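You operate a simulated robot arm through the tools that you are given. There is no shell and no other tool. Be economical: measure what you need, move in short steps, check, and stop when the job is done.

The job below is to be done with a simulated robot arm. You get a single attempt, and the scene is never put back.

JOB
Stand the white tote in the waste box and lock it in with the slider.
Fine: the lid ends shut; the black tote stays where it is. Where these are worked on the way, their far stop is far enough and under half their travel is too little: orange slider.

The check looks at the end state, three seconds after you hand in, the way a careful person would. Anything else that was tipped, shoved, dropped, spilled or broken makes it a failure. Lids that push on must go on centred and level and be pressed home; caps that screw on are set level and turned clockwise until they are tight.

ROBOT AND FRAMES
A 7-joint arm with a two-finger parallel gripper, fixed in place. Base frame: the origin is at the foot of the arm, x ahead of it, y to its left, z up; the work surface is at about z = 0.52. Units: m, degrees, N and s.
With the tool pointing down near the work surface it reaches from about 0.18 to 0.6 m from the base axis. Its first joint turns from -66.0 to 66.0 degrees. Payload 1.57 kg.
The TCP is the grasp point between the finger pads, 0.03 m short of the fingertips. In the tool frame z runs along the fingers and y along their closing line. Largest opening 0.11 m; finger width 0.024, thickness 0.012; the body of the gripper, 0.048 by 0.112 m, starts 0.078 m behind the TCP.
Orientation is told as [roll, pitch, yaw] about the base's x, y, z axes, in that order, counted from this pose: with the fingers straight down and closing along the base's y, the tool's x points along the base's -x, its y along +y and its z along -z.

CONTROLS
- The arm moves only by the tool move_arm. Its argument "plan" is a list of rows, each an object (a shift or turn left out is 0, a gripper value left out holds the last) with "xyz": the shift along the base's x, y, z in units of 20 mm (1.0 is 20 mm), a list of three; "rot": the turn, a rotation vector about the base's x, y, z in units of 4 degrees (1.0 is 4 degrees), a list of three; "claw": the finger opening in m, from 0 to 0.11. In form: [{"xyz": [x, y, z], "rot": [ax, ay, az], "claw": claw}, ...]. A call has 1 to 20 rows; each row shifts and turns the commanded pose from where the row before left it. A call with a number of a shift or a turn outside -1 to 1 is refused whole. Each row takes 0.2 s and may step no farther than 0.05 m and 8.6 degrees from the row before; otherwise, or with a gripper value out of range, the whole call is refused. A pose out of reach is approached as far as the arm can. The call stops where the force on the tool passes 60 N (or 10 N more than at its start, if that is more) or the arm is blocked; 0.2 s more then pass. Each finger travels about 0.108 m/s and halts on what it meets, pressing with about 32 N; the grip force reading is that of the motor and also rises with nothing between the fingers. The clock runs only during rows and for 0.2 s after the last one: add rows that do not move to give the fingers time. The reply holds the time, the measured pose of the TCP, the force on the tool along the base axes, the opening and the grip force, in the units named above and with some noise, with the torque about the TCP (base axes, N m) and any sound that the robot's microphone picked up.
- Cameras (640 x 400 px; columns grow to the right, rows downward): "scene" is fixed at [0.1339, -0.3818, 1.3903]; the picture's right is [0.96, -0.29, 0.00], its down [-0.21, -0.68, -0.70] and it looks along [0.20, 0.67, -0.71] (base axes); focal length 270 px, centre (320, 200). "wrist" rides on the gripper at [0.07, 0.016, -0.141] in the tool frame; the picture's right is [-0.23, 0.97, 0.00], its down [-0.86, -0.20, -0.48] and it looks along [-0.47, -0.11, 0.88] (tool axes); focal length 222 px, centre (320, 200). There is no depth. A picture from a camera that has moved, and an enlarged one, comes with that camera's place and axes in the base frame and with its lens.
- capture(camera): a new picture of that camera. No time passes.
- enlarge(camera, box): a new picture of the part [left, top, right, bottom] of that camera's present view, enlarged. No time passes.
- sign_off(): hands the job in; it is judged then, once.

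Go step by step. Nothing tells you positions but the pictures and the camera data: compare them with the known pose of the tool, close in by small moves and look again before you grip or let go. The budget is 120 turns and 64 pictures, counting those below and the enlarged ones. Unless the task says otherwise, let go and move clear before handing in, and close with one line.

The tools are called after "Request:" as name(argument=value, ...) on one line, values as JSON. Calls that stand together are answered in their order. move_arm: Moves the arm, as the interface text tells. Its arguments: {"type":"object","properties":{"plan":{"type":"array","items":{"type":"object","properties":{"xyz":{"type":"array","items":{"type":"number"}},"rot":{"type":"array","items":{"type":"number"}},"claw":{"type":"number"}}}}},"required":["plan"]} The other tools are called the same way: capture (camera) takes a picture; enlarge (camera, box) takes an enlarged picture of a part of a camera's view; sign_off () hands the job in.

At the start:

```text
clock: 0.0
position: [0.3513, 0.0408, 1.0581]
tool_rot: [0.0, 0.0, 0.0]
ft_force: [0.2, -0.1, 0.5]
moment: [-0.01, -0.02, -0.02]
grip_width: 0.11
grasp_force: 0.0
```

scene: 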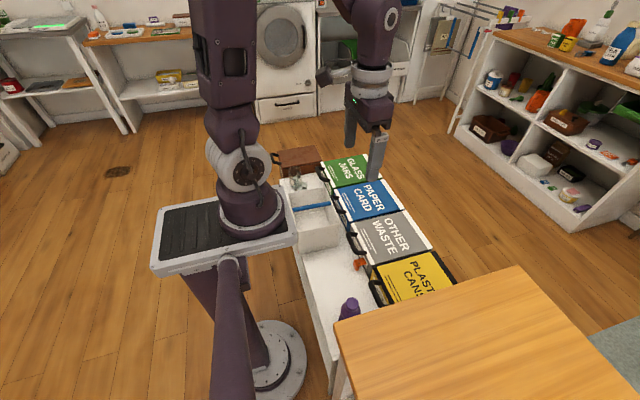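
wrist: 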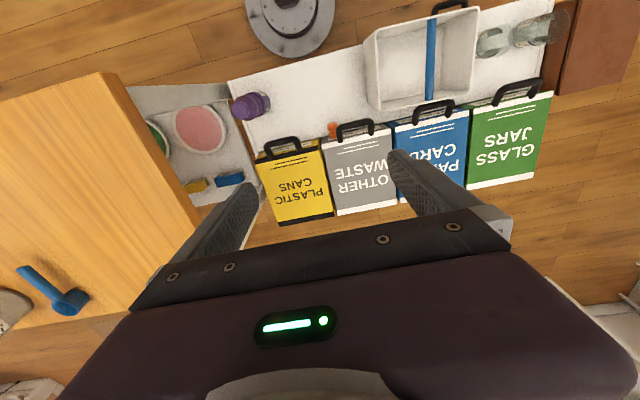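

I see a row of bins (glass, paper, other waste, plastic), a white tray with a blue bar, and an orange bit near the waste bin. I'll look closer before moving.

Request:
enlarge(camera="scene", box=[260, 140, 460, 340])

Request:
enlarge(camera="wrist", box=[220, 0, 580, 225])

```text
2.00 times, centred on (360, 240) of scene
camera zoom: at [0.1339, -0.3818, 1.3903], right [0.96, -0.29, 0.0], down [-0.21, -0.68, -0.7], along [0.2, 0.67, -0.71], focal length 541 px, centre (240, 120)
```

zoom: 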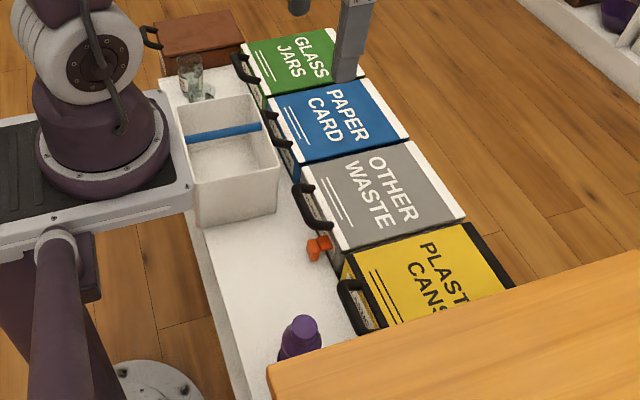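

```text
1.78 times, centred on (400, 112) of wrist
camera zoom: at [0.2807, 0.0563, 1.2009], right [0.23, 0.97, 0.0], down [0.86, -0.2, 0.48], along [0.47, -0.11, -0.88], focal length 395 px, centre (178, 356)
```

zoom: 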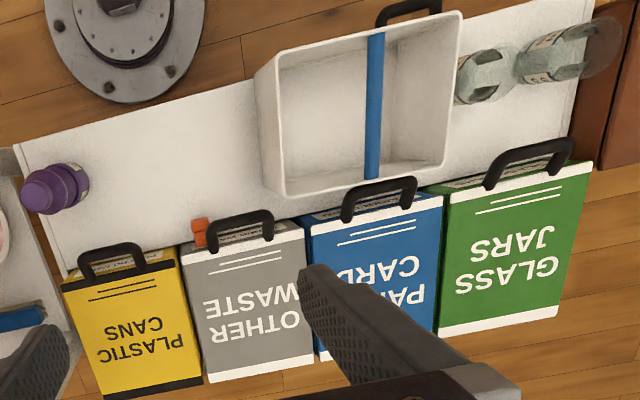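

The bins' details around the orange slider and handles are unclear; I'll zoom tightly there and at the blue-barred box.

Request:
enlarge(camera="scene", box=[325, 210, 425, 310])

Request:
enlarge(camera="scene", box=[265, 140, 365, 240])

Request:
enlarge(camera="wrist", box=[0, 60, 280, 340])

```text
4.00 times, centred on (375, 260) of scene
camera zoom: at [0.1339, -0.3818, 1.3903], right [0.96, -0.29, 0.0], down [-0.21, -0.68, -0.7], along [0.2, 0.67, -0.71], focal length 1082 px, centre (100, -40)
```

zoom: 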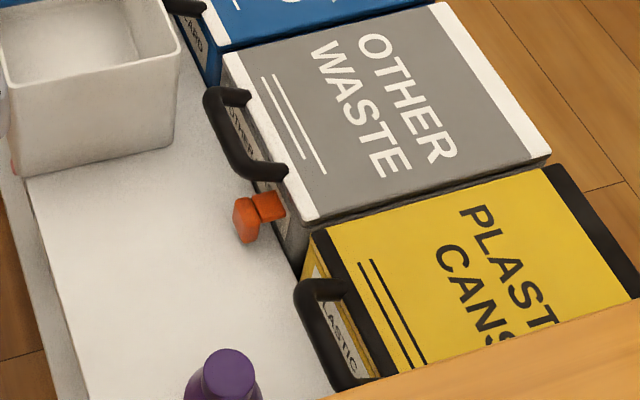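

```text
4.00 times, centred on (315, 190) of scene
camera zoom: at [0.1339, -0.3818, 1.3903], right [0.96, -0.29, 0.0], down [-0.21, -0.68, -0.7], along [0.2, 0.67, -0.71], focal length 1082 px, centre (340, 240)
```

zoom: 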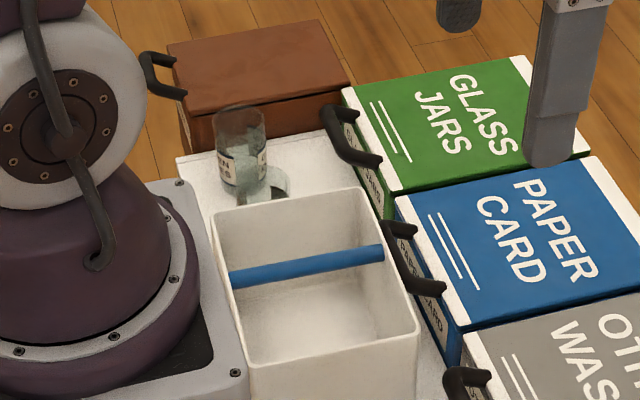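

```text
1.43 times, centred on (140, 200) of wrist
camera zoom: at [0.2807, 0.0563, 1.2009], right [0.23, 0.97, 0.0], down [0.86, -0.2, 0.48], along [0.47, -0.11, -0.88], focal length 317 px, centre (577, 200)
```

zoom: 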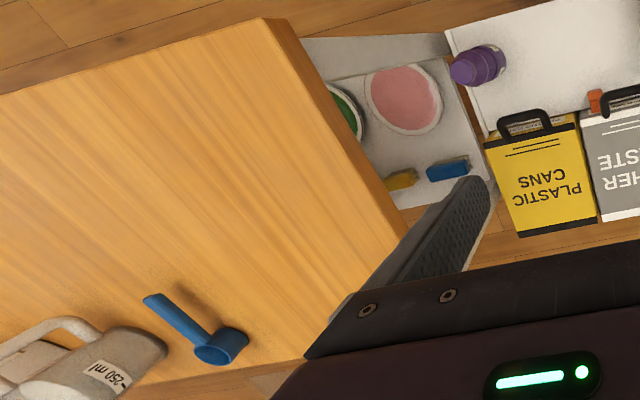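

The white open box with the blue bar (~0.155 × 0.20 m, centred near (0.305, 0.305)) looks like the white tote, and the OTHER WASTE box (x≈0.41–0.62, y≈0–0.16) with its handle and orange slider is the target. I'll bring the wrist camera nearer to the slider.

Request:
move_arm(plan=[{"xyz": [-0.6, 0, -1]}, {"xyz": [-0.6, 0, -1]}, {"xyz": [-0.6, 0, -1]}, {"xyz": [-0.6, 0, -1]}, {"xyz": [-0.6, 0, -1]}, {"xyz": [-0.6, 0, -1]}, {"xyz": [-0.6, 0, -1]}, {"xyz": [-0.6, 0, -1]}, {"xyz": [0, 0, -1]}, {"xyz": [0, 0, 0]}])

Request:
capture(camera="wrist")

Request:
capture(camera="scene")

```text
clock: 2.2
position: [0.2909, 0.0416, 0.9412]
tool_rot: [0.0, 0.0, 0.1]
ft_force: [0.0, -0.1, -0.4]
moment: [0.03, -0.02, 0.04]
grip_width: 0.1103
grasp_force: 0.0
out of reach, approached as far as the arm can: row 6, 7, 8
```

```text
56 pictures are left
camera wrist: at [0.2211, 0.0568, 1.083], right [0.23, 0.97, 0.0], down [0.86, -0.2, 0.48], along [0.47, -0.11, -0.88], focal length 222 px, centre (320, 200)
```

wrist: 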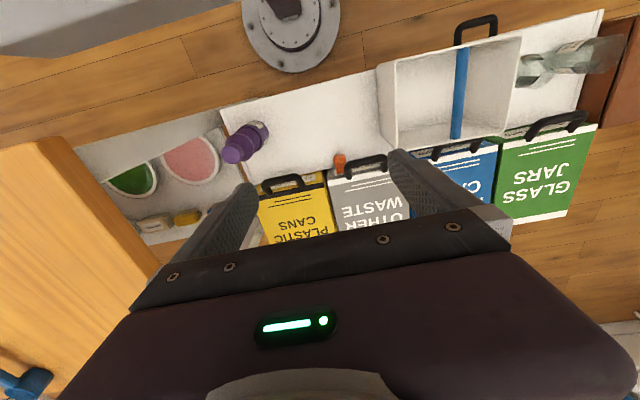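

```text
55 pictures are left
```

scene: 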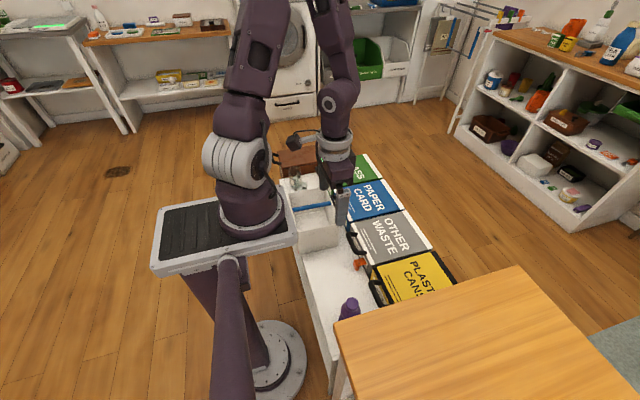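

The handle near the tote is still unclear. I'll lower and look again from closer.

Request:
move_arm(plan=[{"xyz": [0, 0, -1]}, {"xyz": [0, 0, -1]}, {"xyz": [0, 0, -1]}, {"xyz": [-0.5, 0, -1]}, {"xyz": [-0.5, 0, -1]}, {"xyz": [-0.5, 0, -1]}, {"xyz": [-0.5, 0, 0]}, {"xyz": [-0.5, 0, 0]}, {"xyz": [-0.5, 0, 0]}, {"xyz": [-0.5, 0, 0]}, {"xyz": [0, 0, 0]}])

Request:
capture(camera="wrist")

```text
clock: 4.6
position: [0.2932, 0.0413, 0.8993]
tool_rot: [0.0, 0.0, 0.1]
ft_force: [-0.2, -0.1, 0.9]
moment: [-0.03, 0.01, 0.0]
grip_width: 0.1099
grasp_force: 0.1
out of reach, approached as far as the arm can: row 3, 4, 5, 6, 7, 8, 9, 10
```

```text
54 pictures are left
camera wrist: at [0.2235, 0.057, 1.0422], right [0.23, 0.97, 0.0], down [0.86, -0.2, 0.48], along [0.46, -0.11, -0.88], focal length 222 px, centre (320, 200)
```

wrist: 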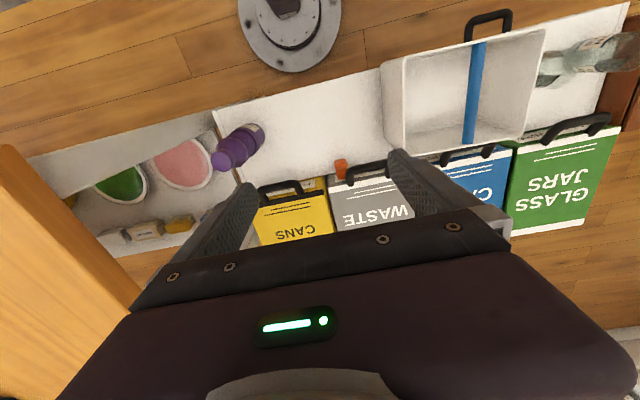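

The arm's inner reach limits here; I'll go outward and then down for a closer view, also confirming tote rim height (~0.67 by triangulation).

Request:
move_arm(plan=[{"xyz": [1, 0, 0]}, {"xyz": [1, 0, 0]}, {"xyz": [1, 0, 0]}, {"xyz": [0, 0, -1]}, {"xyz": [0, 0, -1]}, {"xyz": [0, 0, -1]}, {"xyz": [0, 0, -1]}, {"xyz": [-1, 0, 0]}, {"xyz": [-1, 0, 0]}, {"xyz": [-1, 0, 0]}, {"xyz": [-1, 0, 0]}, {"xyz": [0, 0, 0]}])

Request:
capture(camera="wrist")

```text
clock: 7.2
position: [0.2935, 0.0418, 0.8184]
tool_rot: [0.0, 0.0, -0.1]
ft_force: [0.1, -0.2, 0.3]
moment: [-0.02, 0.0, 0.0]
grip_width: 0.1099
grasp_force: 0.1
out of reach, approached as far as the arm can: row 11
```

```text
53 pictures are left
camera wrist: at [0.2227, 0.0565, 0.9616], right [0.23, 0.97, 0.0], down [0.86, -0.2, 0.48], along [0.47, -0.11, -0.88], focal length 222 px, centre (320, 200)
```

wrist: 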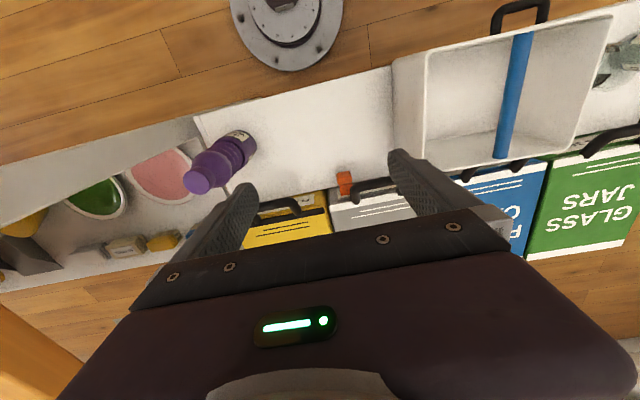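

Next I tilt the tool so the camera looks forward at the front of the waste box.

Request:
move_arm(plan=[{"xyz": [0.3, 0, 0], "rot": [0, -1, 0]}, {"xyz": [0.3, 0, 0], "rot": [0, -1, 0]}, {"xyz": [0.3, 0, 0], "rot": [0, -1, 0]}, {"xyz": [0.3, 0, 0], "rot": [0, -1, 0]}, {"xyz": [0.3, 0, 0], "rot": [0, -1, 0]}, {"xyz": [0.3, 0, 0], "rot": [0, -1, 0]}, {"xyz": [0.3, 0, 0], "rot": [0, -1, 0]}, {"xyz": [0, 0, 0]}])

Request:
capture(camera="wrist")

```text
clock: 9.0
position: [0.3732, 0.0119, 0.7906]
tool_rot: [0.7, -22.7, -3.6]
ft_force: [-0.5, 0.1, 0.8]
moment: [0.01, 0.01, 0.0]
grip_width: 0.1103
grasp_force: 0.1
out of reach, approached as far as the arm can: row 1, 2, 3, 4, 5, 6, 7
```

```text
52 pictures are left
camera wrist: at [0.2561, 0.0328, 0.8955], right [0.26, 0.96, 0.1], down [0.59, -0.24, 0.77], along [0.76, -0.14, -0.63], focal length 222 px, centre (320, 200)
```

wrist: 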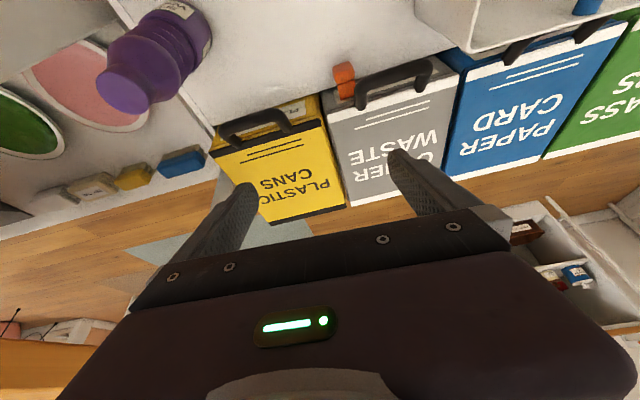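

Request:
enlarge(camera="wrist", box=[290, 20, 490, 160])

```text
2.86 times, centred on (390, 90) of wrist
camera zoom: at [0.2561, 0.0328, 0.8955], right [0.26, 0.96, 0.1], down [0.59, -0.24, 0.77], along [0.76, -0.14, -0.63], focal length 635 px, centre (120, 514)
```

zoom: 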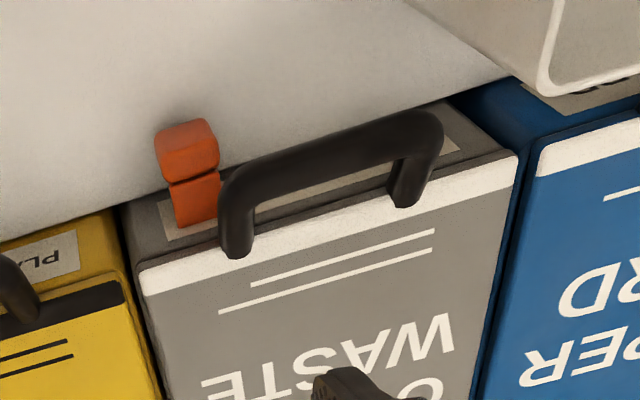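

Request:
enlarge(camera="scene", box=[340, 225, 390, 285])

Request:
enlarge(camera="wrist", box=[330, 60, 400, 110])

```text
6.67 times, centred on (365, 255) of scene
camera zoom: at [0.1339, -0.3818, 1.3903], right [0.96, -0.29, 0.0], down [-0.21, -0.68, -0.7], along [0.2, 0.67, -0.71], focal length 1803 px, centre (20, -167)
```

zoom: 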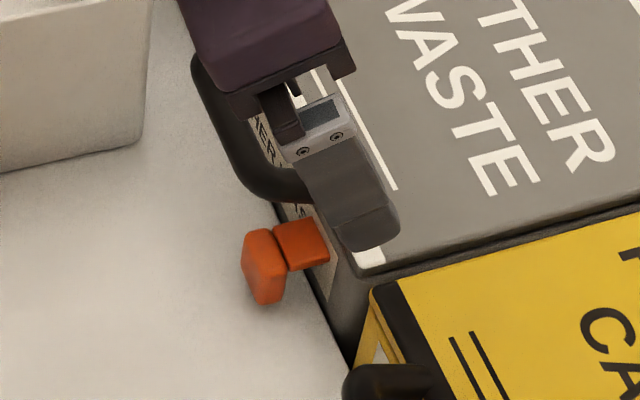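

```text
8.00 times, centred on (365, 85) of wrist
camera zoom: at [0.2561, 0.0328, 0.8955], right [0.26, 0.96, 0.1], down [0.59, -0.24, 0.77], along [0.76, -0.14, -0.63], focal length 1777 px, centre (-40, 1120)
```

zoom: 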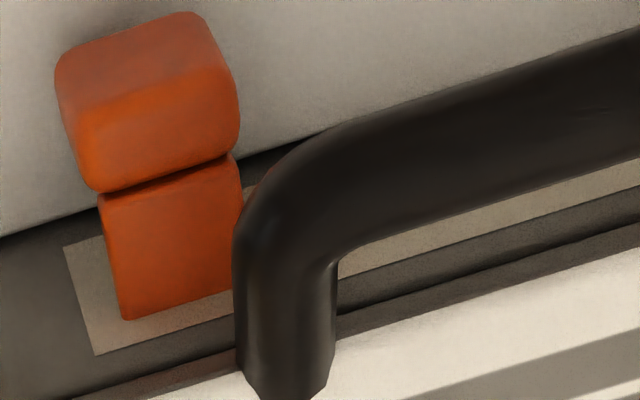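

By triangulation: slider knob ≈(0.403,0.066,0.55), waste lid top z≈0.588 with front edge x≈0.435, y≈0.027–0.216; the bins seem to stand beyond the bench edge (deep). I'll level the tool and look closer at the slider from z≈0.68.

Request:
move_arm(plan=[{"rot": [0, 1, 0.15]}, {"rot": [0, 1, 0.15]}, {"rot": [0, 1, 0.15]}, {"rot": [0, 1, 0.15]}, {"rot": [0, 1, 0.15]}, {"rot": [0, 0.7, 0.15]}, {"xyz": [0, 0.5, -1]}, {"xyz": [0, 0.5, -1]}, {"xyz": [0, 0.5, -1]}, {"xyz": [0, 0.5, -1]}, {"xyz": [0, 0, -1]}, {"xyz": [0, 0, -0.5]}, {}])

Request:
capture(camera="wrist")

```text
clock: 11.8
position: [0.3735, 0.051, 0.6802]
tool_rot: [0.1, 0.2, 0.1]
ft_force: [0.2, -0.3, -0.3]
moment: [0.04, 0.02, 0.0]
grip_width: 0.11
grasp_force: 0.1
```

```text
48 pictures are left
camera wrist: at [0.3045, 0.066, 0.8229], right [0.22, 0.97, 0.0], down [0.86, -0.2, 0.48], along [0.47, -0.11, -0.88], focal length 222 px, centre (320, 200)
```

wrist: 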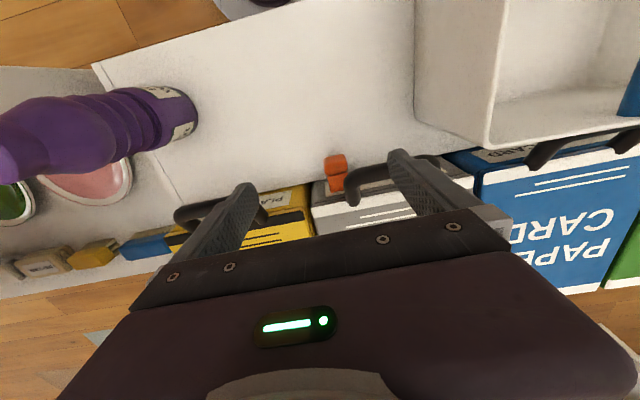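

Request:
enlarge(camera="wrist", box=[290, 130, 450, 230])

```text
4.00 times, centred on (370, 180) of wrist
camera zoom: at [0.3045, 0.066, 0.8229], right [0.22, 0.97, 0.0], down [0.86, -0.2, 0.48], along [0.47, -0.11, -0.88], focal length 888 px, centre (120, 280)
```

zoom: 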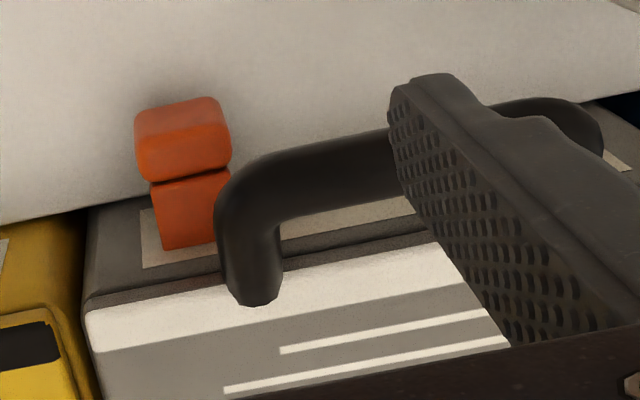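

The handle bar appears to run at x≈0.408, y≈0.075–0.175, z≈0.585, and the slider sits below its near end on the front face. I'll turn the gripper 90° to grasp the handle bar and get a side view as well.

Request:
move_arm(plan=[{"xyz": [0.4, 0.5, 0.3], "rot": [0, 0, 1]}, {"xyz": [0.4, 0.5, 0.3], "rot": [0, 0, 1]}, {"xyz": [0.3, 0.5, 0.3], "rot": [0, 0, 1]}, {"xyz": [0.3, 0.5, 0], "rot": [0, 0, 1]}, {"rot": [0, 0, 1]}, {"rot": [0, 0, 1]}, {"rot": [0, 0, 1]}, {"rot": [0, 0, 1]}, {"rot": [0, 0, 1]}, {"rot": [0, 0, 1]}, {"rot": [0, 0, 1]}, {"rot": [0, 0, 1]}, {"rot": [0, 0, 1]}, {"rot": [0, 0, 1]}, {"rot": [0, 0, 1]}, {"rot": [0, 0, 1]}, {"rot": [0, 0, 1]}, {"rot": [0, 0, 1]}, {"rot": [0, 0, 1]}, {"rot": [0, 0, 1]}])

Request:
move_arm(plan=[{"rot": [0, 0, 1]}, {"rot": [0, 0, 1]}, {"rot": [0, 0, 0.5]}, {}])

Request:
capture(camera="wrist")

```text
clock: 16.0
position: [0.4003, 0.0924, 0.6986]
tool_rot: [0.1, -0.1, 80.3]
ft_force: [-0.1, -0.2, -0.2]
moment: [0.0, 0.02, 0.02]
grip_width: 0.1101
grasp_force: 0.1
```

```text
clock: 17.0
position: [0.4023, 0.0918, 0.6988]
tool_rot: [0.1, 0.0, 90.3]
ft_force: [-0.7, -0.3, 0.2]
moment: [0.01, 0.03, 0.03]
grip_width: 0.1101
grasp_force: 0.1
```

```text
46 pictures are left
camera wrist: at [0.386, 0.0214, 0.8413], right [-0.97, 0.22, 0.0], down [0.2, 0.86, 0.48], along [0.11, 0.47, -0.88], focal length 222 px, centre (320, 200)
```

wrist: 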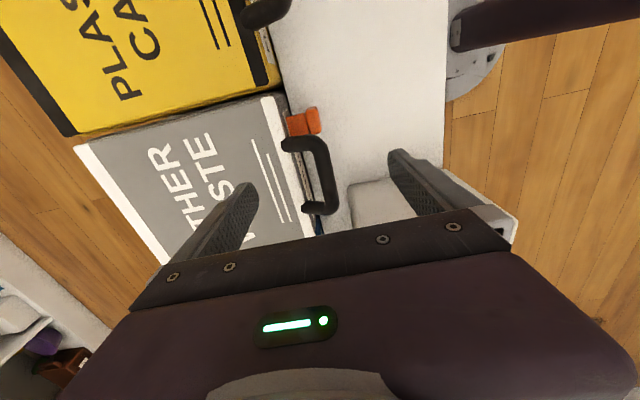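

Request:
enlarge(camera="wrist", box=[250, 90, 370, 230])

```text
2.86 times, centred on (310, 160) of wrist
camera zoom: at [0.386, 0.0214, 0.8413], right [-0.97, 0.22, 0.0], down [0.2, 0.86, 0.48], along [0.11, 0.47, -0.88], focal length 635 px, centre (349, 314)
```

zoom: 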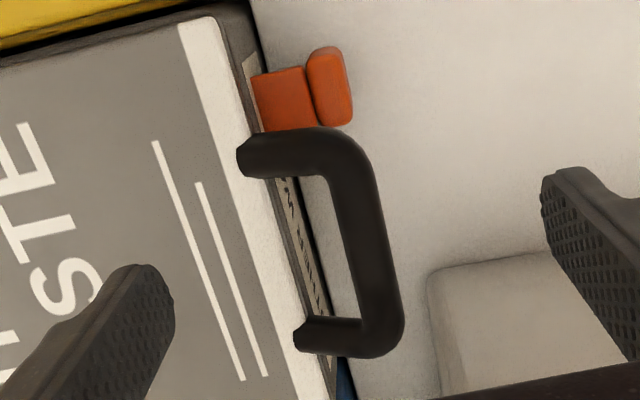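

The bar is at x≈0.404, z≈0.583. I'll narrow the fingers to ~32 mm and come down just above the bar at y≈0.128, then check.

Request:
move_arm(plan=[{"xyz": [0, 0.6, 0], "claw": 0.032}, {"xyz": [0, 0.6, -1]}, {"xyz": [0, 0.6, -1]}, {"xyz": [0, 0, -1]}, {}, {}])

Request:
capture(camera="wrist")

Request:
enlarge(camera="scene", box=[320, 190, 400, 280])

```text
clock: 18.4
position: [0.4024, 0.1295, 0.6377]
tool_rot: [0.2, 0.0, 90.2]
ft_force: [-1.1, 0.7, -0.5]
moment: [-0.01, -0.01, -0.02]
grip_width: 0.0319
grasp_force: 0.1
```

```text
44 pictures are left
camera wrist: at [0.3861, 0.0578, 0.7804], right [-0.97, 0.22, 0.0], down [0.2, 0.86, 0.48], along [0.11, 0.47, -0.88], focal length 222 px, centre (320, 200)
```

wrist: 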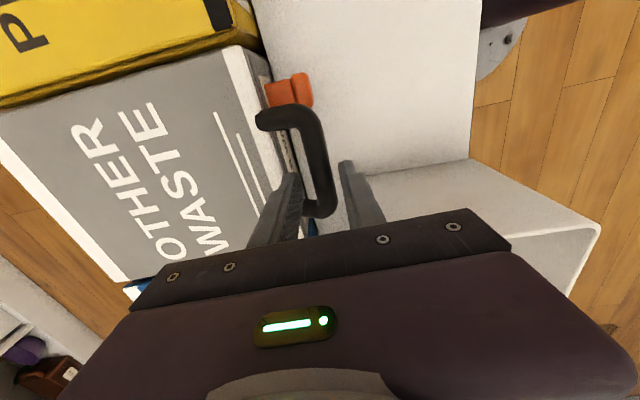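

```text
4.44 times, centred on (360, 235) of scene
camera zoom: at [0.1339, -0.3818, 1.3903], right [0.96, -0.29, 0.0], down [-0.21, -0.68, -0.7], along [0.2, 0.67, -0.71], focal length 1202 px, centre (142, 44)
```

zoom: 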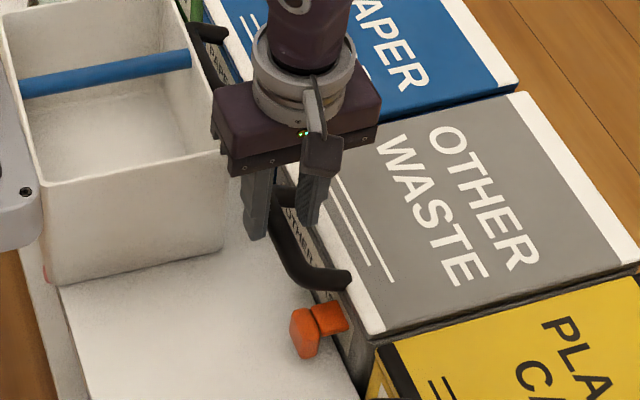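

Request:
move_arm(plan=[{"xyz": [0, -0.2, -0.6]}, {"xyz": [0, 0, -0.6]}, {"xyz": [0, 0, -0.6]}, {}])

Request:
capture(camera="wrist")

```text
clock: 19.4
position: [0.4014, 0.1234, 0.6018]
tool_rot: [0.2, 0.0, 90.3]
ft_force: [0.0, -0.3, 0.5]
moment: [0.01, 0.02, 0.01]
grip_width: 0.0319
grasp_force: 0.0
```

```text
42 pictures are left
camera wrist: at [0.3856, 0.0526, 0.7443], right [-0.97, 0.22, 0.0], down [0.2, 0.86, 0.48], along [0.11, 0.47, -0.88], focal length 222 px, centre (320, 200)
```

wrist: 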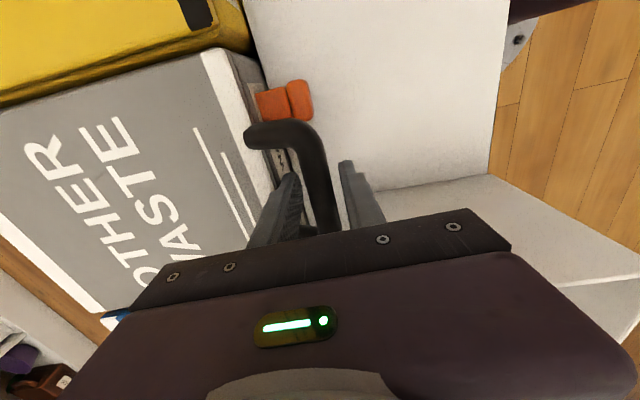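

The fingers straddle the bar with no contact. I'll grip and try a tiny lift to see whether the lid is free.

Request:
move_arm(plan=[{"xyz": [0, 0, -0.15], "claw": 0.0}, {}, {}])

Request:
move_arm(plan=[{"xyz": [0, 0, 0.2]}, {"xyz": [0, 0, 0.2]}, {}])

```text
clock: 20.2
position: [0.4008, 0.1226, 0.5995]
tool_rot: [0.2, 0.0, 90.2]
ft_force: [-22.1, -0.2, 28.1]
moment: [-0.01, -0.12, -0.18]
grip_width: 0.0175
grasp_force: 32.0
```

```text
clock: 21.0
position: [0.4019, 0.1241, 0.607]
tool_rot: [0.2, 0.0, 90.3]
ft_force: [-19.9, 0.2, 1.3]
moment: [0.13, -0.13, -0.15]
grip_width: 0.0175
grasp_force: 32.6
```

Request:
move_arm(plan=[{"xyz": [-0.1, 0, 0.2]}, {"xyz": [-0.05, 0, 0.2]}, {"xyz": [0, 0, 0.2]}, {}])

Request:
capture(camera="wrist")

```text
clock: 22.0
position: [0.4021, 0.1227, 0.6196]
tool_rot: [-0.4, 0.1, 90.1]
ft_force: [28.8, 0.7, -4.1]
moment: [0.19, 0.09, -0.15]
grip_width: 0.0174
grasp_force: 32.9
```

```text
41 pictures are left
camera wrist: at [0.3855, 0.0527, 0.7626], right [-0.97, 0.22, -0.01], down [0.19, 0.86, 0.48], along [0.11, 0.47, -0.88], focal length 222 px, centre (320, 200)
```

wrist: 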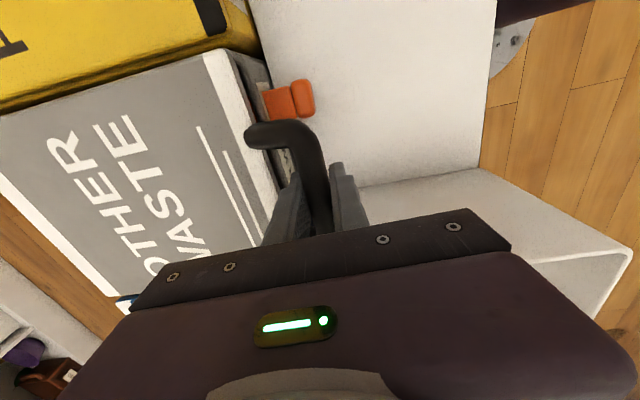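

The lid came up about 2 cm, so it is unlatched and hinged at the far side. I follow the arc (hinge ≈ x 0.67, radius ≈ 0.27) letting the bar pivot in the pads.

Request:
move_arm(plan=[{"xyz": [0.285, 0, 0.875]}, {"xyz": [0.165, 0, 0.925]}, {"xyz": [0.23, 0, 0.915]}, {}])

```text
clock: 23.0
position: [0.4173, 0.1223, 0.6733]
tool_rot: [-0.2, 0.0, 90.1]
ft_force: [38.8, 1.4, -15.5]
moment: [-0.21, 0.39, -0.2]
grip_width: 0.0176
grasp_force: 32.1
```

Request:
move_arm(plan=[{"xyz": [0.4, 0, 0]}, {}])

Request:
enlarge(camera="scene", box=[310, 160, 450, 290])

```text
clock: 23.6
position: [0.4162, 0.1237, 0.6724]
tool_rot: [0.8, 0.1, 90.3]
ft_force: [-20.2, -3.5, 5.9]
moment: [-0.29, 0.02, -0.18]
grip_width: 0.0173
grasp_force: 32.4
```

```text
3.08 times, centred on (380, 225) of scene
camera zoom: at [0.1334, -0.3819, 1.3904], right [0.96, -0.29, 0.0], down [-0.21, -0.68, -0.7], along [0.2, 0.67, -0.71], focal length 832 px, centre (135, 123)
```

zoom: 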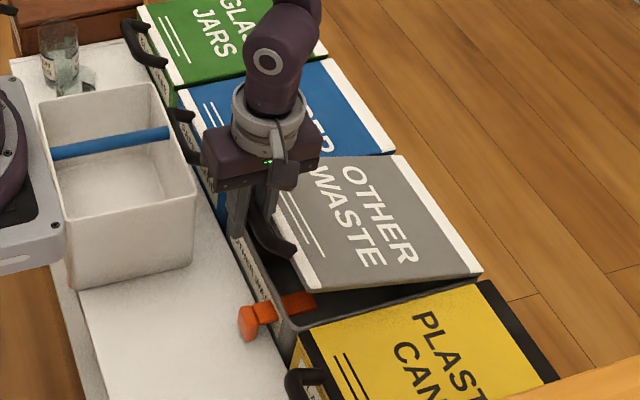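

The lid hinges at the far edge; the orange bolt passes through the front wall into the box (push-in bolt along x). I continue opening in small steps.

Request:
move_arm(plan=[{"xyz": [0.18, 0, 0.765]}, {"xyz": [0.415, 0, 0.845]}, {"xyz": [0.47, 0, 0.815]}, {}])

```text
clock: 24.6
position: [0.4416, 0.1245, 0.7221]
tool_rot: [0.2, 0.1, 90.2]
ft_force: [-16.1, 0.0, 3.0]
moment: [0.38, 1.37, -0.32]
grip_width: 0.0171
grasp_force: 32.3
```

Request:
move_arm(plan=[{"xyz": [0.45, 0, 0.78]}, {"xyz": [0.56, 0, 0.745]}, {"xyz": [0.62, 0, 0.695]}, {}])

```text
clock: 25.0
position: [0.4451, 0.1233, 0.732]
tool_rot: [0.8, 0.0, 90.2]
ft_force: [23.5, 4.0, -41.4]
moment: [0.04, 5.46, -0.41]
grip_width: 0.0174
grasp_force: 31.9
stopped in row 2: the force on the tool passed its limit at 75 N (the readings are from after the stop); the commanded pose is now the measured one
```

Request:
capture(camera="wrist")

Request:
enlarge(camera="scene", box=[310, 160, 450, 290])

```text
39 pictures are left
camera wrist: at [0.4315, 0.0525, 0.8741], right [-0.97, 0.22, 0.01], down [0.2, 0.86, 0.48], along [0.09, 0.47, -0.88], focal length 222 px, centre (320, 200)
```

wrist: 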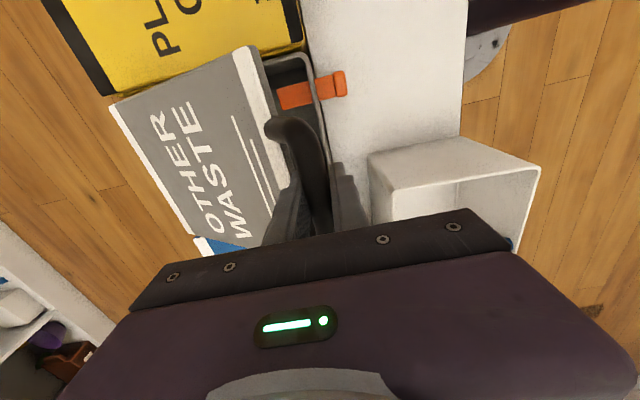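

```text
3.08 times, centred on (380, 225) of scene
camera zoom: at [0.1351, -0.3816, 1.3903], right [0.96, -0.29, 0.0], down [-0.21, -0.68, -0.7], along [0.2, 0.67, -0.71], focal length 832 px, centre (135, 123)
```

zoom: 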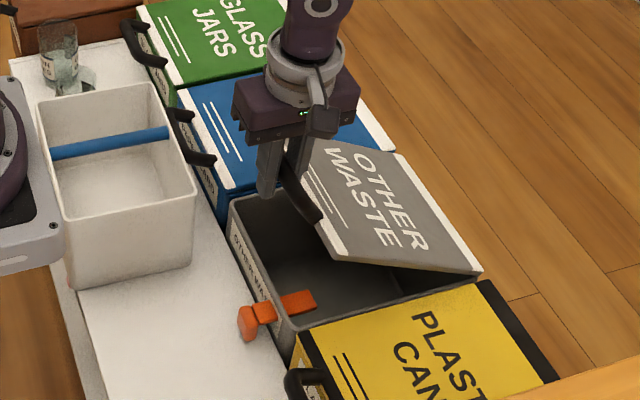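

The lid is at ~30° and the inner fingertip seems to bind against the lid edge (moment about y). I tilt the tool with the lid to relieve it.

Request:
move_arm(plan=[{"xyz": [0.055, 0, 0], "rot": [0, 1, 0]}, {"xyz": [0.055, 0, 0], "rot": [0, 1, 0]}, {"xyz": [0.055, 0, 0], "rot": [0, 1, 0]}, {"xyz": [0.055, 0, 0], "rot": [0, 1, 0]}, {}])

```text
clock: 26.2
position: [0.4465, 0.1216, 0.7339]
tool_rot: [17.4, -0.1, 90.1]
ft_force: [-38.8, 0.6, 25.7]
moment: [-0.06, -0.29, -0.16]
grip_width: 0.0174
grasp_force: 33.1
```

Request:
move_arm(plan=[{"xyz": [0.3, 0, 0.95], "rot": [0, 1, 0]}, {"xyz": [0.62, 0, 0.73], "rot": [0, 1, 0]}, {}])

```text
clock: 27.0
position: [0.4709, 0.124, 0.7676]
tool_rot: [24.3, -0.1, 90.1]
ft_force: [15.8, 3.9, -14.7]
moment: [0.37, 0.06, -0.35]
grip_width: 0.0174
grasp_force: 32.3
```

Request:
move_arm(plan=[{"xyz": [0.765, 0, 0.635], "rot": [0, 1, 0]}, {"xyz": [0.72, 0, 0.64], "rot": [0, 0.7, 0]}, {"xyz": [0.75, 0, 0.59], "rot": [0, 0.5, 0]}, {}])

Request:
enlarge(camera="scene", box=[310, 140, 470, 290])

```text
clock: 28.0
position: [0.5131, 0.1231, 0.8041]
tool_rot: [33.4, -0.1, 90.1]
ft_force: [-1.0, 1.7, -0.3]
moment: [-0.29, 0.06, 0.01]
grip_width: 0.0178
grasp_force: 32.3
```

```text
2.67 times, centred on (390, 215) of scene
camera zoom: at [0.1339, -0.3818, 1.3903], right [0.96, -0.29, 0.0], down [-0.21, -0.68, -0.7], along [0.2, 0.67, -0.71], focal length 721 px, centre (133, 160)
```

zoom: 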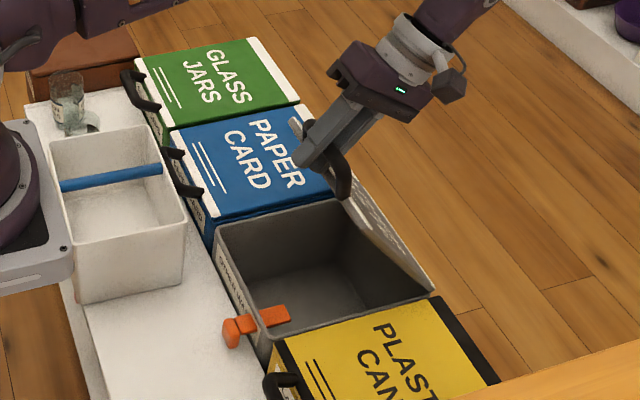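

Request:
move_arm(plan=[{"xyz": [0.79, 0, 0.55]}, {"xyz": [0.83, 0, 0.48]}, {"xyz": [0.86, 0, 0.42]}, {}])

```text
clock: 29.0
position: [0.5406, 0.1254, 0.8228]
tool_rot: [33.6, -0.1, 91.5]
ft_force: [6.8, -30.3, -14.5]
moment: [-0.29, 0.15, -0.84]
grip_width: 0.0179
grasp_force: 32.3
out of reach, approached as far as the arm can: row 2, 3
```

I reached the arm's limit with this tilt; I'll now untilt gradually about the bar while holding it.

Request:
move_arm(plan=[{"xyz": [-0.05, 0, 0.05], "rot": [0, -1, -0.1]}, {"xyz": [-0.05, 0, 0.05], "rot": [0, -1, -0.1]}, {"xyz": [-0.05, 0, 0.03], "rot": [0, -1, -0.1]}, {}])

```text
clock: 29.6
position: [0.5362, 0.1279, 0.8189]
tool_rot: [27.6, -0.2, 89.8]
ft_force: [6.2, 1.9, -15.2]
moment: [-0.1, 0.61, 0.16]
grip_width: 0.0173
grasp_force: 32.5
stopped in row 2: the force on the tool passed its limit at 68 N (the readings are from after the stop); the commanded pose is now the measured one
```

Request:
move_arm(plan=[{"xyz": [0.05, 0, -0.1], "rot": [0, -0.4, 0]}, {"rot": [0, -0.4, 0]}, {"xyz": [-0.03, 0, 0], "rot": [0, -0.4, 0]}, {"xyz": [-0.03, 0, 0], "rot": [0, -0.4, 0]}, {"xyz": [-0.03, 0, 0], "rot": [0, -0.4, 0]}, {}])

Request:
capture(camera="wrist")

```text
clock: 31.0
position: [0.5304, 0.1282, 0.8155]
tool_rot: [20.6, 0.0, 89.9]
ft_force: [-15.9, 10.0, -43.4]
moment: [0.49, 9.55, 0.57]
grip_width: 0.017
grasp_force: 32.3
```

```text
36 pictures are left
camera wrist: at [0.5648, 0.057, 0.9543], right [-0.91, 0.23, 0.34], down [0.36, 0.85, 0.38], along [-0.21, 0.47, -0.86], focal length 222 px, centre (320, 200)
```

wrist: 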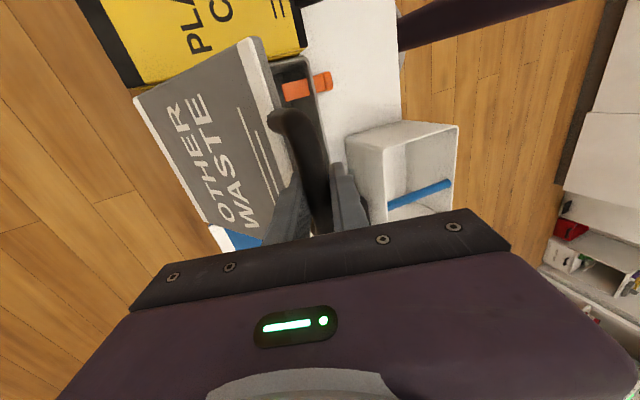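

The fingertip binds on the lid edge again. I tilt back to relieve it and then loosen slightly to see whether the lid holds by itself (the outer finger would catch it).

Request:
move_arm(plan=[{"xyz": [0.03, 0, 0.05], "rot": [0, 1, 0]}, {"xyz": [0.03, 0, 0.05], "rot": [0, 1, 0]}, {}])

Request:
move_arm(plan=[{"claw": 0.028}, {}])

Request:
enlarge(camera="scene", box=[310, 140, 470, 290])

```text
clock: 31.8
position: [0.5392, 0.1279, 0.8208]
tool_rot: [27.4, -0.1, 89.8]
ft_force: [-4.9, 1.9, 10.9]
moment: [0.24, -0.22, 0.13]
grip_width: 0.0179
grasp_force: 32.4
```

```text
clock: 32.4
position: [0.5371, 0.1286, 0.8213]
tool_rot: [27.5, -0.1, 89.9]
ft_force: [-7.3, -1.4, 9.5]
moment: [-0.03, 0.23, 0.01]
grip_width: 0.0189
grasp_force: 0.1
```

```text
2.67 times, centred on (390, 215) of scene
camera zoom: at [0.1336, -0.3819, 1.3903], right [0.96, -0.29, 0.0], down [-0.21, -0.68, -0.7], along [0.2, 0.67, -0.71], focal length 721 px, centre (133, 160)
```

zoom: 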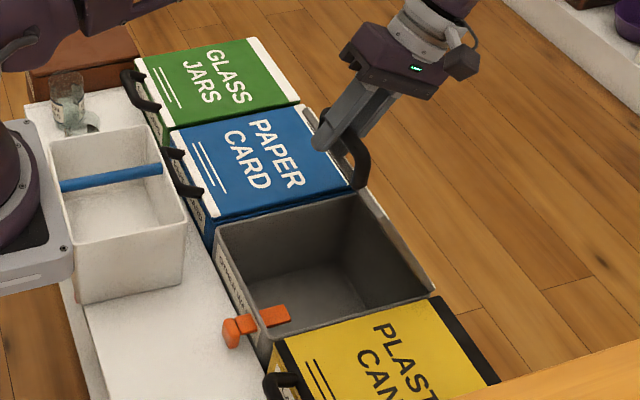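

Request:
move_arm(plan=[{"xyz": [0.1, 0, 0.18]}, {"xyz": [0.1, 0, 0.18]}, {}, {}])

Request:
capture(camera="wrist")

```text
clock: 33.4
position: [0.5413, 0.1281, 0.8273]
tool_rot: [27.4, -0.3, 89.8]
ft_force: [-2.8, 1.8, -5.1]
moment: [0.16, 1.16, 0.01]
grip_width: 0.0278
grasp_force: 0.0
```

```text
34 pictures are left
camera wrist: at [0.5914, 0.0563, 0.961], right [-0.86, 0.23, 0.45], down [0.4, 0.85, 0.33], along [-0.31, 0.47, -0.83], focal length 222 px, centre (320, 200)
```

wrist: 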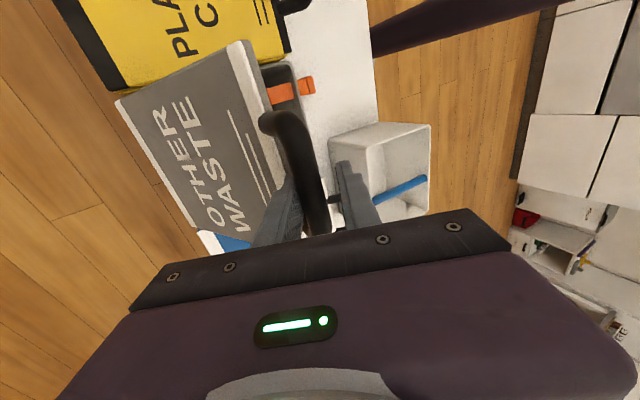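

Request:
move_arm(plan=[{"xyz": [-0.03, 0, 0.06], "rot": [0, -1, 0]}, {"xyz": [-0.03, 0, 0.06], "rot": [0, -1, 0]}, {"xyz": [-0.03, 0, 0.05], "rot": [0, -1, 0]}, {}])

Request:
enlarge(camera="scene", box=[310, 140, 470, 290])

```text
clock: 34.0
position: [0.5278, 0.1271, 0.8232]
tool_rot: [23.0, -0.1, 89.8]
ft_force: [-3.7, 1.0, -20.7]
moment: [0.23, 3.47, 0.19]
grip_width: 0.0326
grasp_force: 3.1
stopped in row 2: the force on the tool passed its limit at 67 N (the readings are from after the stop); the commanded pose is now the measured one
```

```text
2.67 times, centred on (390, 215) of scene
camera zoom: at [0.1343, -0.3817, 1.3903], right [0.96, -0.29, 0.0], down [-0.21, -0.68, -0.7], along [0.2, 0.67, -0.71], focal length 721 px, centre (133, 160)
```

zoom: 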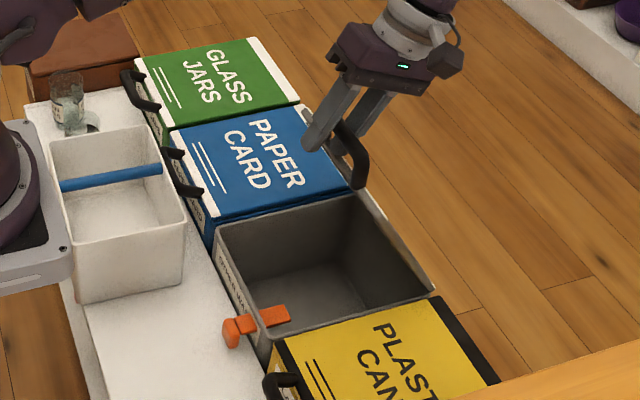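

Request:
enlarge(camera="wrist", box=[220, 90, 380, 250])

```text
2.50 times, centred on (300, 170) of wrist
camera zoom: at [0.5686, 0.0568, 0.9604], right [-0.9, 0.23, 0.38], down [0.37, 0.85, 0.36], along [-0.24, 0.47, -0.85], focal length 555 px, centre (370, 275)
```

zoom: 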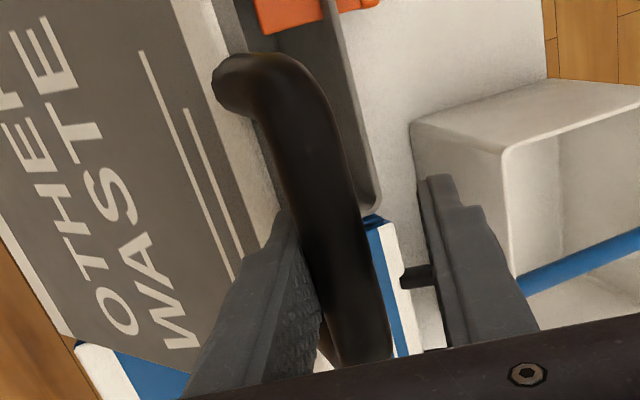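

The inner finger is what binds in the handle gap; the outer finger is free of the bar and the lid isn't dropping onto it, so the hinge may hold by friction. I tilt back to free the wedge, then withdraw a little along the tool axis and watch.

Request:
move_arm(plan=[{"xyz": [0.1, 0, 0.05], "rot": [0, 1, 0], "claw": 0.032}, {"xyz": [0.08, 0, 0.05], "rot": [0, 1, 0]}, {"xyz": [0.1, 0, 0.2]}, {}])

Request:
enlarge(camera="wrist", box=[220, 90, 380, 250])

```text
clock: 35.0
position: [0.536, 0.128, 0.8306]
tool_rot: [30.4, -0.1, 89.8]
ft_force: [0.4, 0.0, -1.4]
moment: [0.03, 0.01, 0.01]
grip_width: 0.0323
grasp_force: 0.4
```

```text
2.50 times, centred on (300, 170) of wrist
camera zoom: at [0.5936, 0.0564, 0.9615], right [-0.84, 0.23, 0.49], down [0.42, 0.85, 0.31], along [-0.35, 0.47, -0.81], focal length 555 px, centre (370, 275)
```

zoom: 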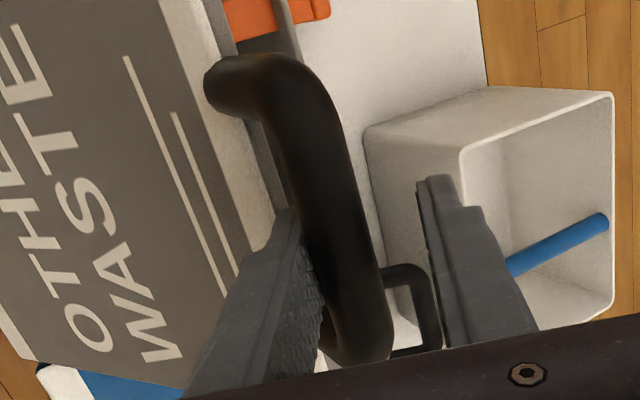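

Forces are zero with the fingers loose: the lid holds by itself. I withdraw along the tool axis, opening the claw no further.

Request:
move_arm(plan=[{"xyz": [0.25, 0, 0.43]}, {"xyz": [0.25, 0, 0.43]}, {"xyz": [0.25, 0, 0.5]}, {"xyz": [0, 0, 0.8]}, {"xyz": [-0.5, 0, 0.8]}, {}])

Request:
enlarge(camera="scene", box=[310, 120, 470, 290])

```text
clock: 36.4
position: [0.5408, 0.1265, 0.8904]
tool_rot: [30.4, 0.0, 89.8]
ft_force: [0.2, 0.4, 0.2]
moment: [-0.04, 0.0, -0.02]
grip_width: 0.0321
grasp_force: 0.0
```

```text
2.35 times, centred on (390, 205) of scene
camera zoom: at [0.1339, -0.3818, 1.3903], right [0.96, -0.29, 0.0], down [-0.21, -0.68, -0.7], along [0.2, 0.67, -0.71], focal length 636 px, centre (155, 188)
```

zoom: 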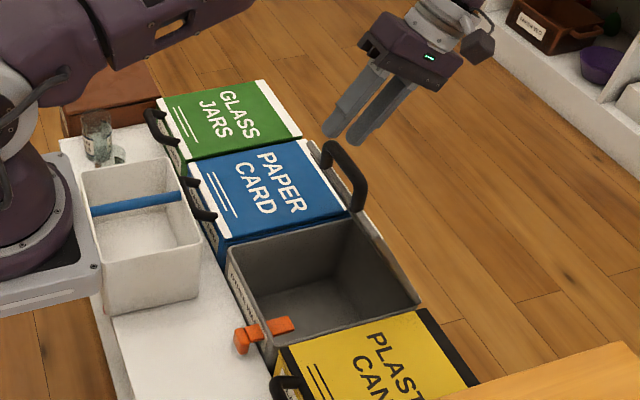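

The lid stays at about 60°. I'll back off, untilt, and then push the lid further open from inside with closed fingers.

Request:
move_arm(plan=[{"xyz": [-0.8, 0, 0.3], "rot": [0, -1, 0], "claw": 0.0}, {"xyz": [-0.8, 0, 0.3], "rot": [0, -1, 0]}, {"xyz": [-0.8, 0, 0], "rot": [0, -1, 0]}, {"xyz": [-0.8, 0, 0], "rot": [0, -1, 0]}, {"xyz": [-0.8, 0, 0], "rot": [0, -1, 0]}, {"xyz": [-0.5, 0, 0], "rot": [0, -1, 0]}, {"rot": [0, -1, 0]}, {"rot": [0, -0.6, 0]}, {"xyz": [0, 0, -1]}, {"xyz": [0, 0, -1]}, {"xyz": [0, 0, -1]}, {"xyz": [0, 0, -1]}, {"xyz": [0, 0, -1]}, {"xyz": [0, 0, -1]}, {}])

```text
clock: 39.6
position: [0.4516, 0.1274, 0.7814]
tool_rot: [0.1, -0.1, 89.7]
ft_force: [-0.3, 0.4, 0.4]
moment: [-0.05, 0.0, 0.01]
grip_width: 0.0
grasp_force: 21.2
```

Request:
move_arm(plan=[{"xyz": [0.8, 0, -0.5], "rot": [0, -0.6, 0]}, {"xyz": [0.8, 0, -0.5], "rot": [0, -0.6, 0]}, {"xyz": [0.8, 0, 0], "rot": [0, -0.6, 0]}, {"xyz": [0.8, 0, 0], "rot": [0, -0.6, 0]}, {"xyz": [0.8, 0, 0], "rot": [0, -0.6, 0]}, {"xyz": [0.8, 0, 0], "rot": [0, -0.6, 0]}, {"xyz": [0.8, 0, 0], "rot": [0, -0.6, 0]}, {}])

Request:
enlarge(camera="scene", box=[310, 120, 470, 290])

```text
clock: 41.2
position: [0.5633, 0.1289, 0.7652]
tool_rot: [-16.6, -0.2, 89.8]
ft_force: [-11.8, -2.7, 22.3]
moment: [-0.04, -0.63, 0.13]
grip_width: 0.0
grasp_force: 21.5
stopped in row 8: the force on the tool passed its limit at 68 N (the readings are from after the stop); the commanded pose is now the measured one
```

```text
2.35 times, centred on (390, 205) of scene
camera zoom: at [0.1332, -0.3819, 1.3904], right [0.96, -0.29, 0.0], down [-0.21, -0.68, -0.7], along [0.2, 0.67, -0.71], focal length 636 px, centre (155, 188)
```

zoom: 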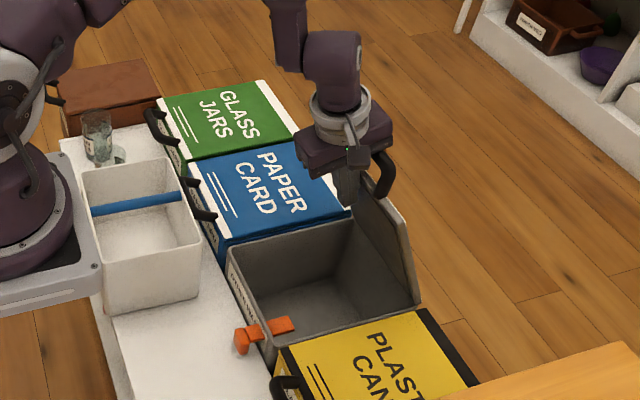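

The bar is likely touching the gripper body; I back off slightly, raise 3 cm, tilt more forward and push again.

Request:
move_arm(plan=[{"xyz": [-0.7, 0, 0.5]}, {"xyz": [0, 0, 1], "rot": [0, -1, 0]}, {"rot": [0, -1, 0]}, {"xyz": [0.6, 0, 0], "rot": [0, -0.5, 0]}, {"xyz": [0.6, 0, 0], "rot": [0, -0.5, 0]}, {"xyz": [0.6, 0, 0]}, {"xyz": [0.6, 0, 0]}, {"xyz": [0.6, 0, 0]}, {"xyz": [0.6, 0, 0]}, {}])

Request:
enlarge(camera="scene", box=[310, 120, 470, 290])

```text
clock: 43.4
position: [0.6204, 0.1282, 0.7936]
tool_rot: [-28.5, -0.2, 89.9]
ft_force: [-0.2, -0.2, -0.2]
moment: [0.0, 0.01, 0.0]
grip_width: 0.0
grasp_force: 21.0
```

```text
2.35 times, centred on (390, 205) of scene
camera zoom: at [0.1339, -0.3818, 1.3903], right [0.96, -0.29, 0.0], down [-0.21, -0.68, -0.7], along [0.2, 0.67, -0.71], focal length 636 px, centre (155, 188)
```

zoom: 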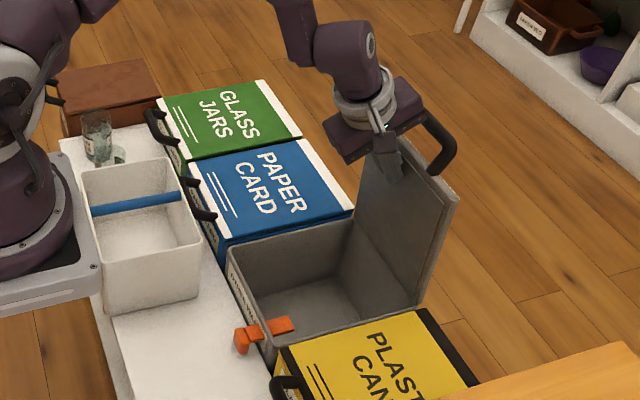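

The lid stands at about 90°. Now I retreat and measure the tote and the box interior in detail.

Request:
move_arm(plan=[{"xyz": [-1, 0, 0.5]}, {"xyz": [-1, 0, 0.5]}, {"xyz": [-1, 0, 0.5], "rot": [0, 1, 0]}, {"xyz": [-1, 0, 0], "rot": [0, 1, 0]}, {"xyz": [-1, 0, 0], "rot": [0, 1, 0]}, {"xyz": [-1, 0, 0], "rot": [0, 1, 0]}, {"xyz": [-1, 0, 0], "rot": [0, 1, 0]}, {"xyz": [-0.5, 0, 0], "rot": [0, 1, 0]}, {"rot": [0, 1, 0], "claw": 0.06}, {}])

Request:
enlarge(camera="scene", box=[350, 190, 430, 270])

Request:
capture(camera="wrist")

```text
clock: 45.6
position: [0.4705, 0.1283, 0.824]
tool_rot: [-0.5, -0.1, 89.8]
ft_force: [0.9, -0.1, -1.1]
moment: [0.0, -0.01, 0.02]
grip_width: 0.0599
grasp_force: 0.0
```

```text
5.00 times, centred on (390, 230) of scene
camera zoom: at [0.1339, -0.3818, 1.3903], right [0.96, -0.29, 0.0], down [-0.21, -0.68, -0.7], along [0.2, 0.67, -0.71], focal length 1352 px, centre (-30, 50)
```

zoom: 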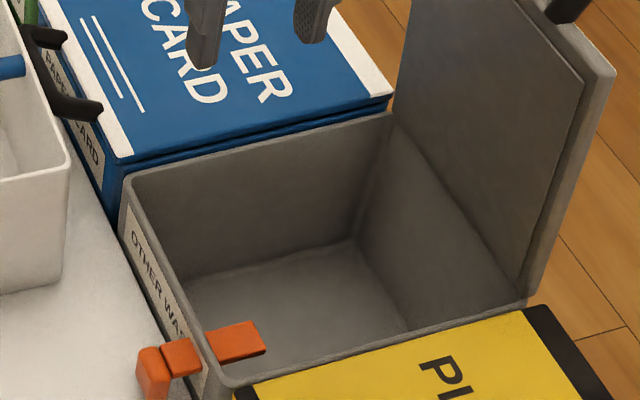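

```text
26 pictures are left
camera wrist: at [0.4526, 0.0569, 0.9663], right [-0.97, 0.23, -0.01], down [0.2, 0.85, 0.48], along [0.12, 0.47, -0.88], focal length 222 px, centre (320, 200)
```

wrist: 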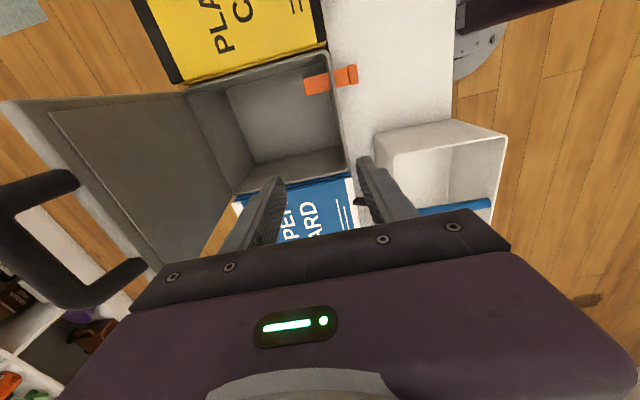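

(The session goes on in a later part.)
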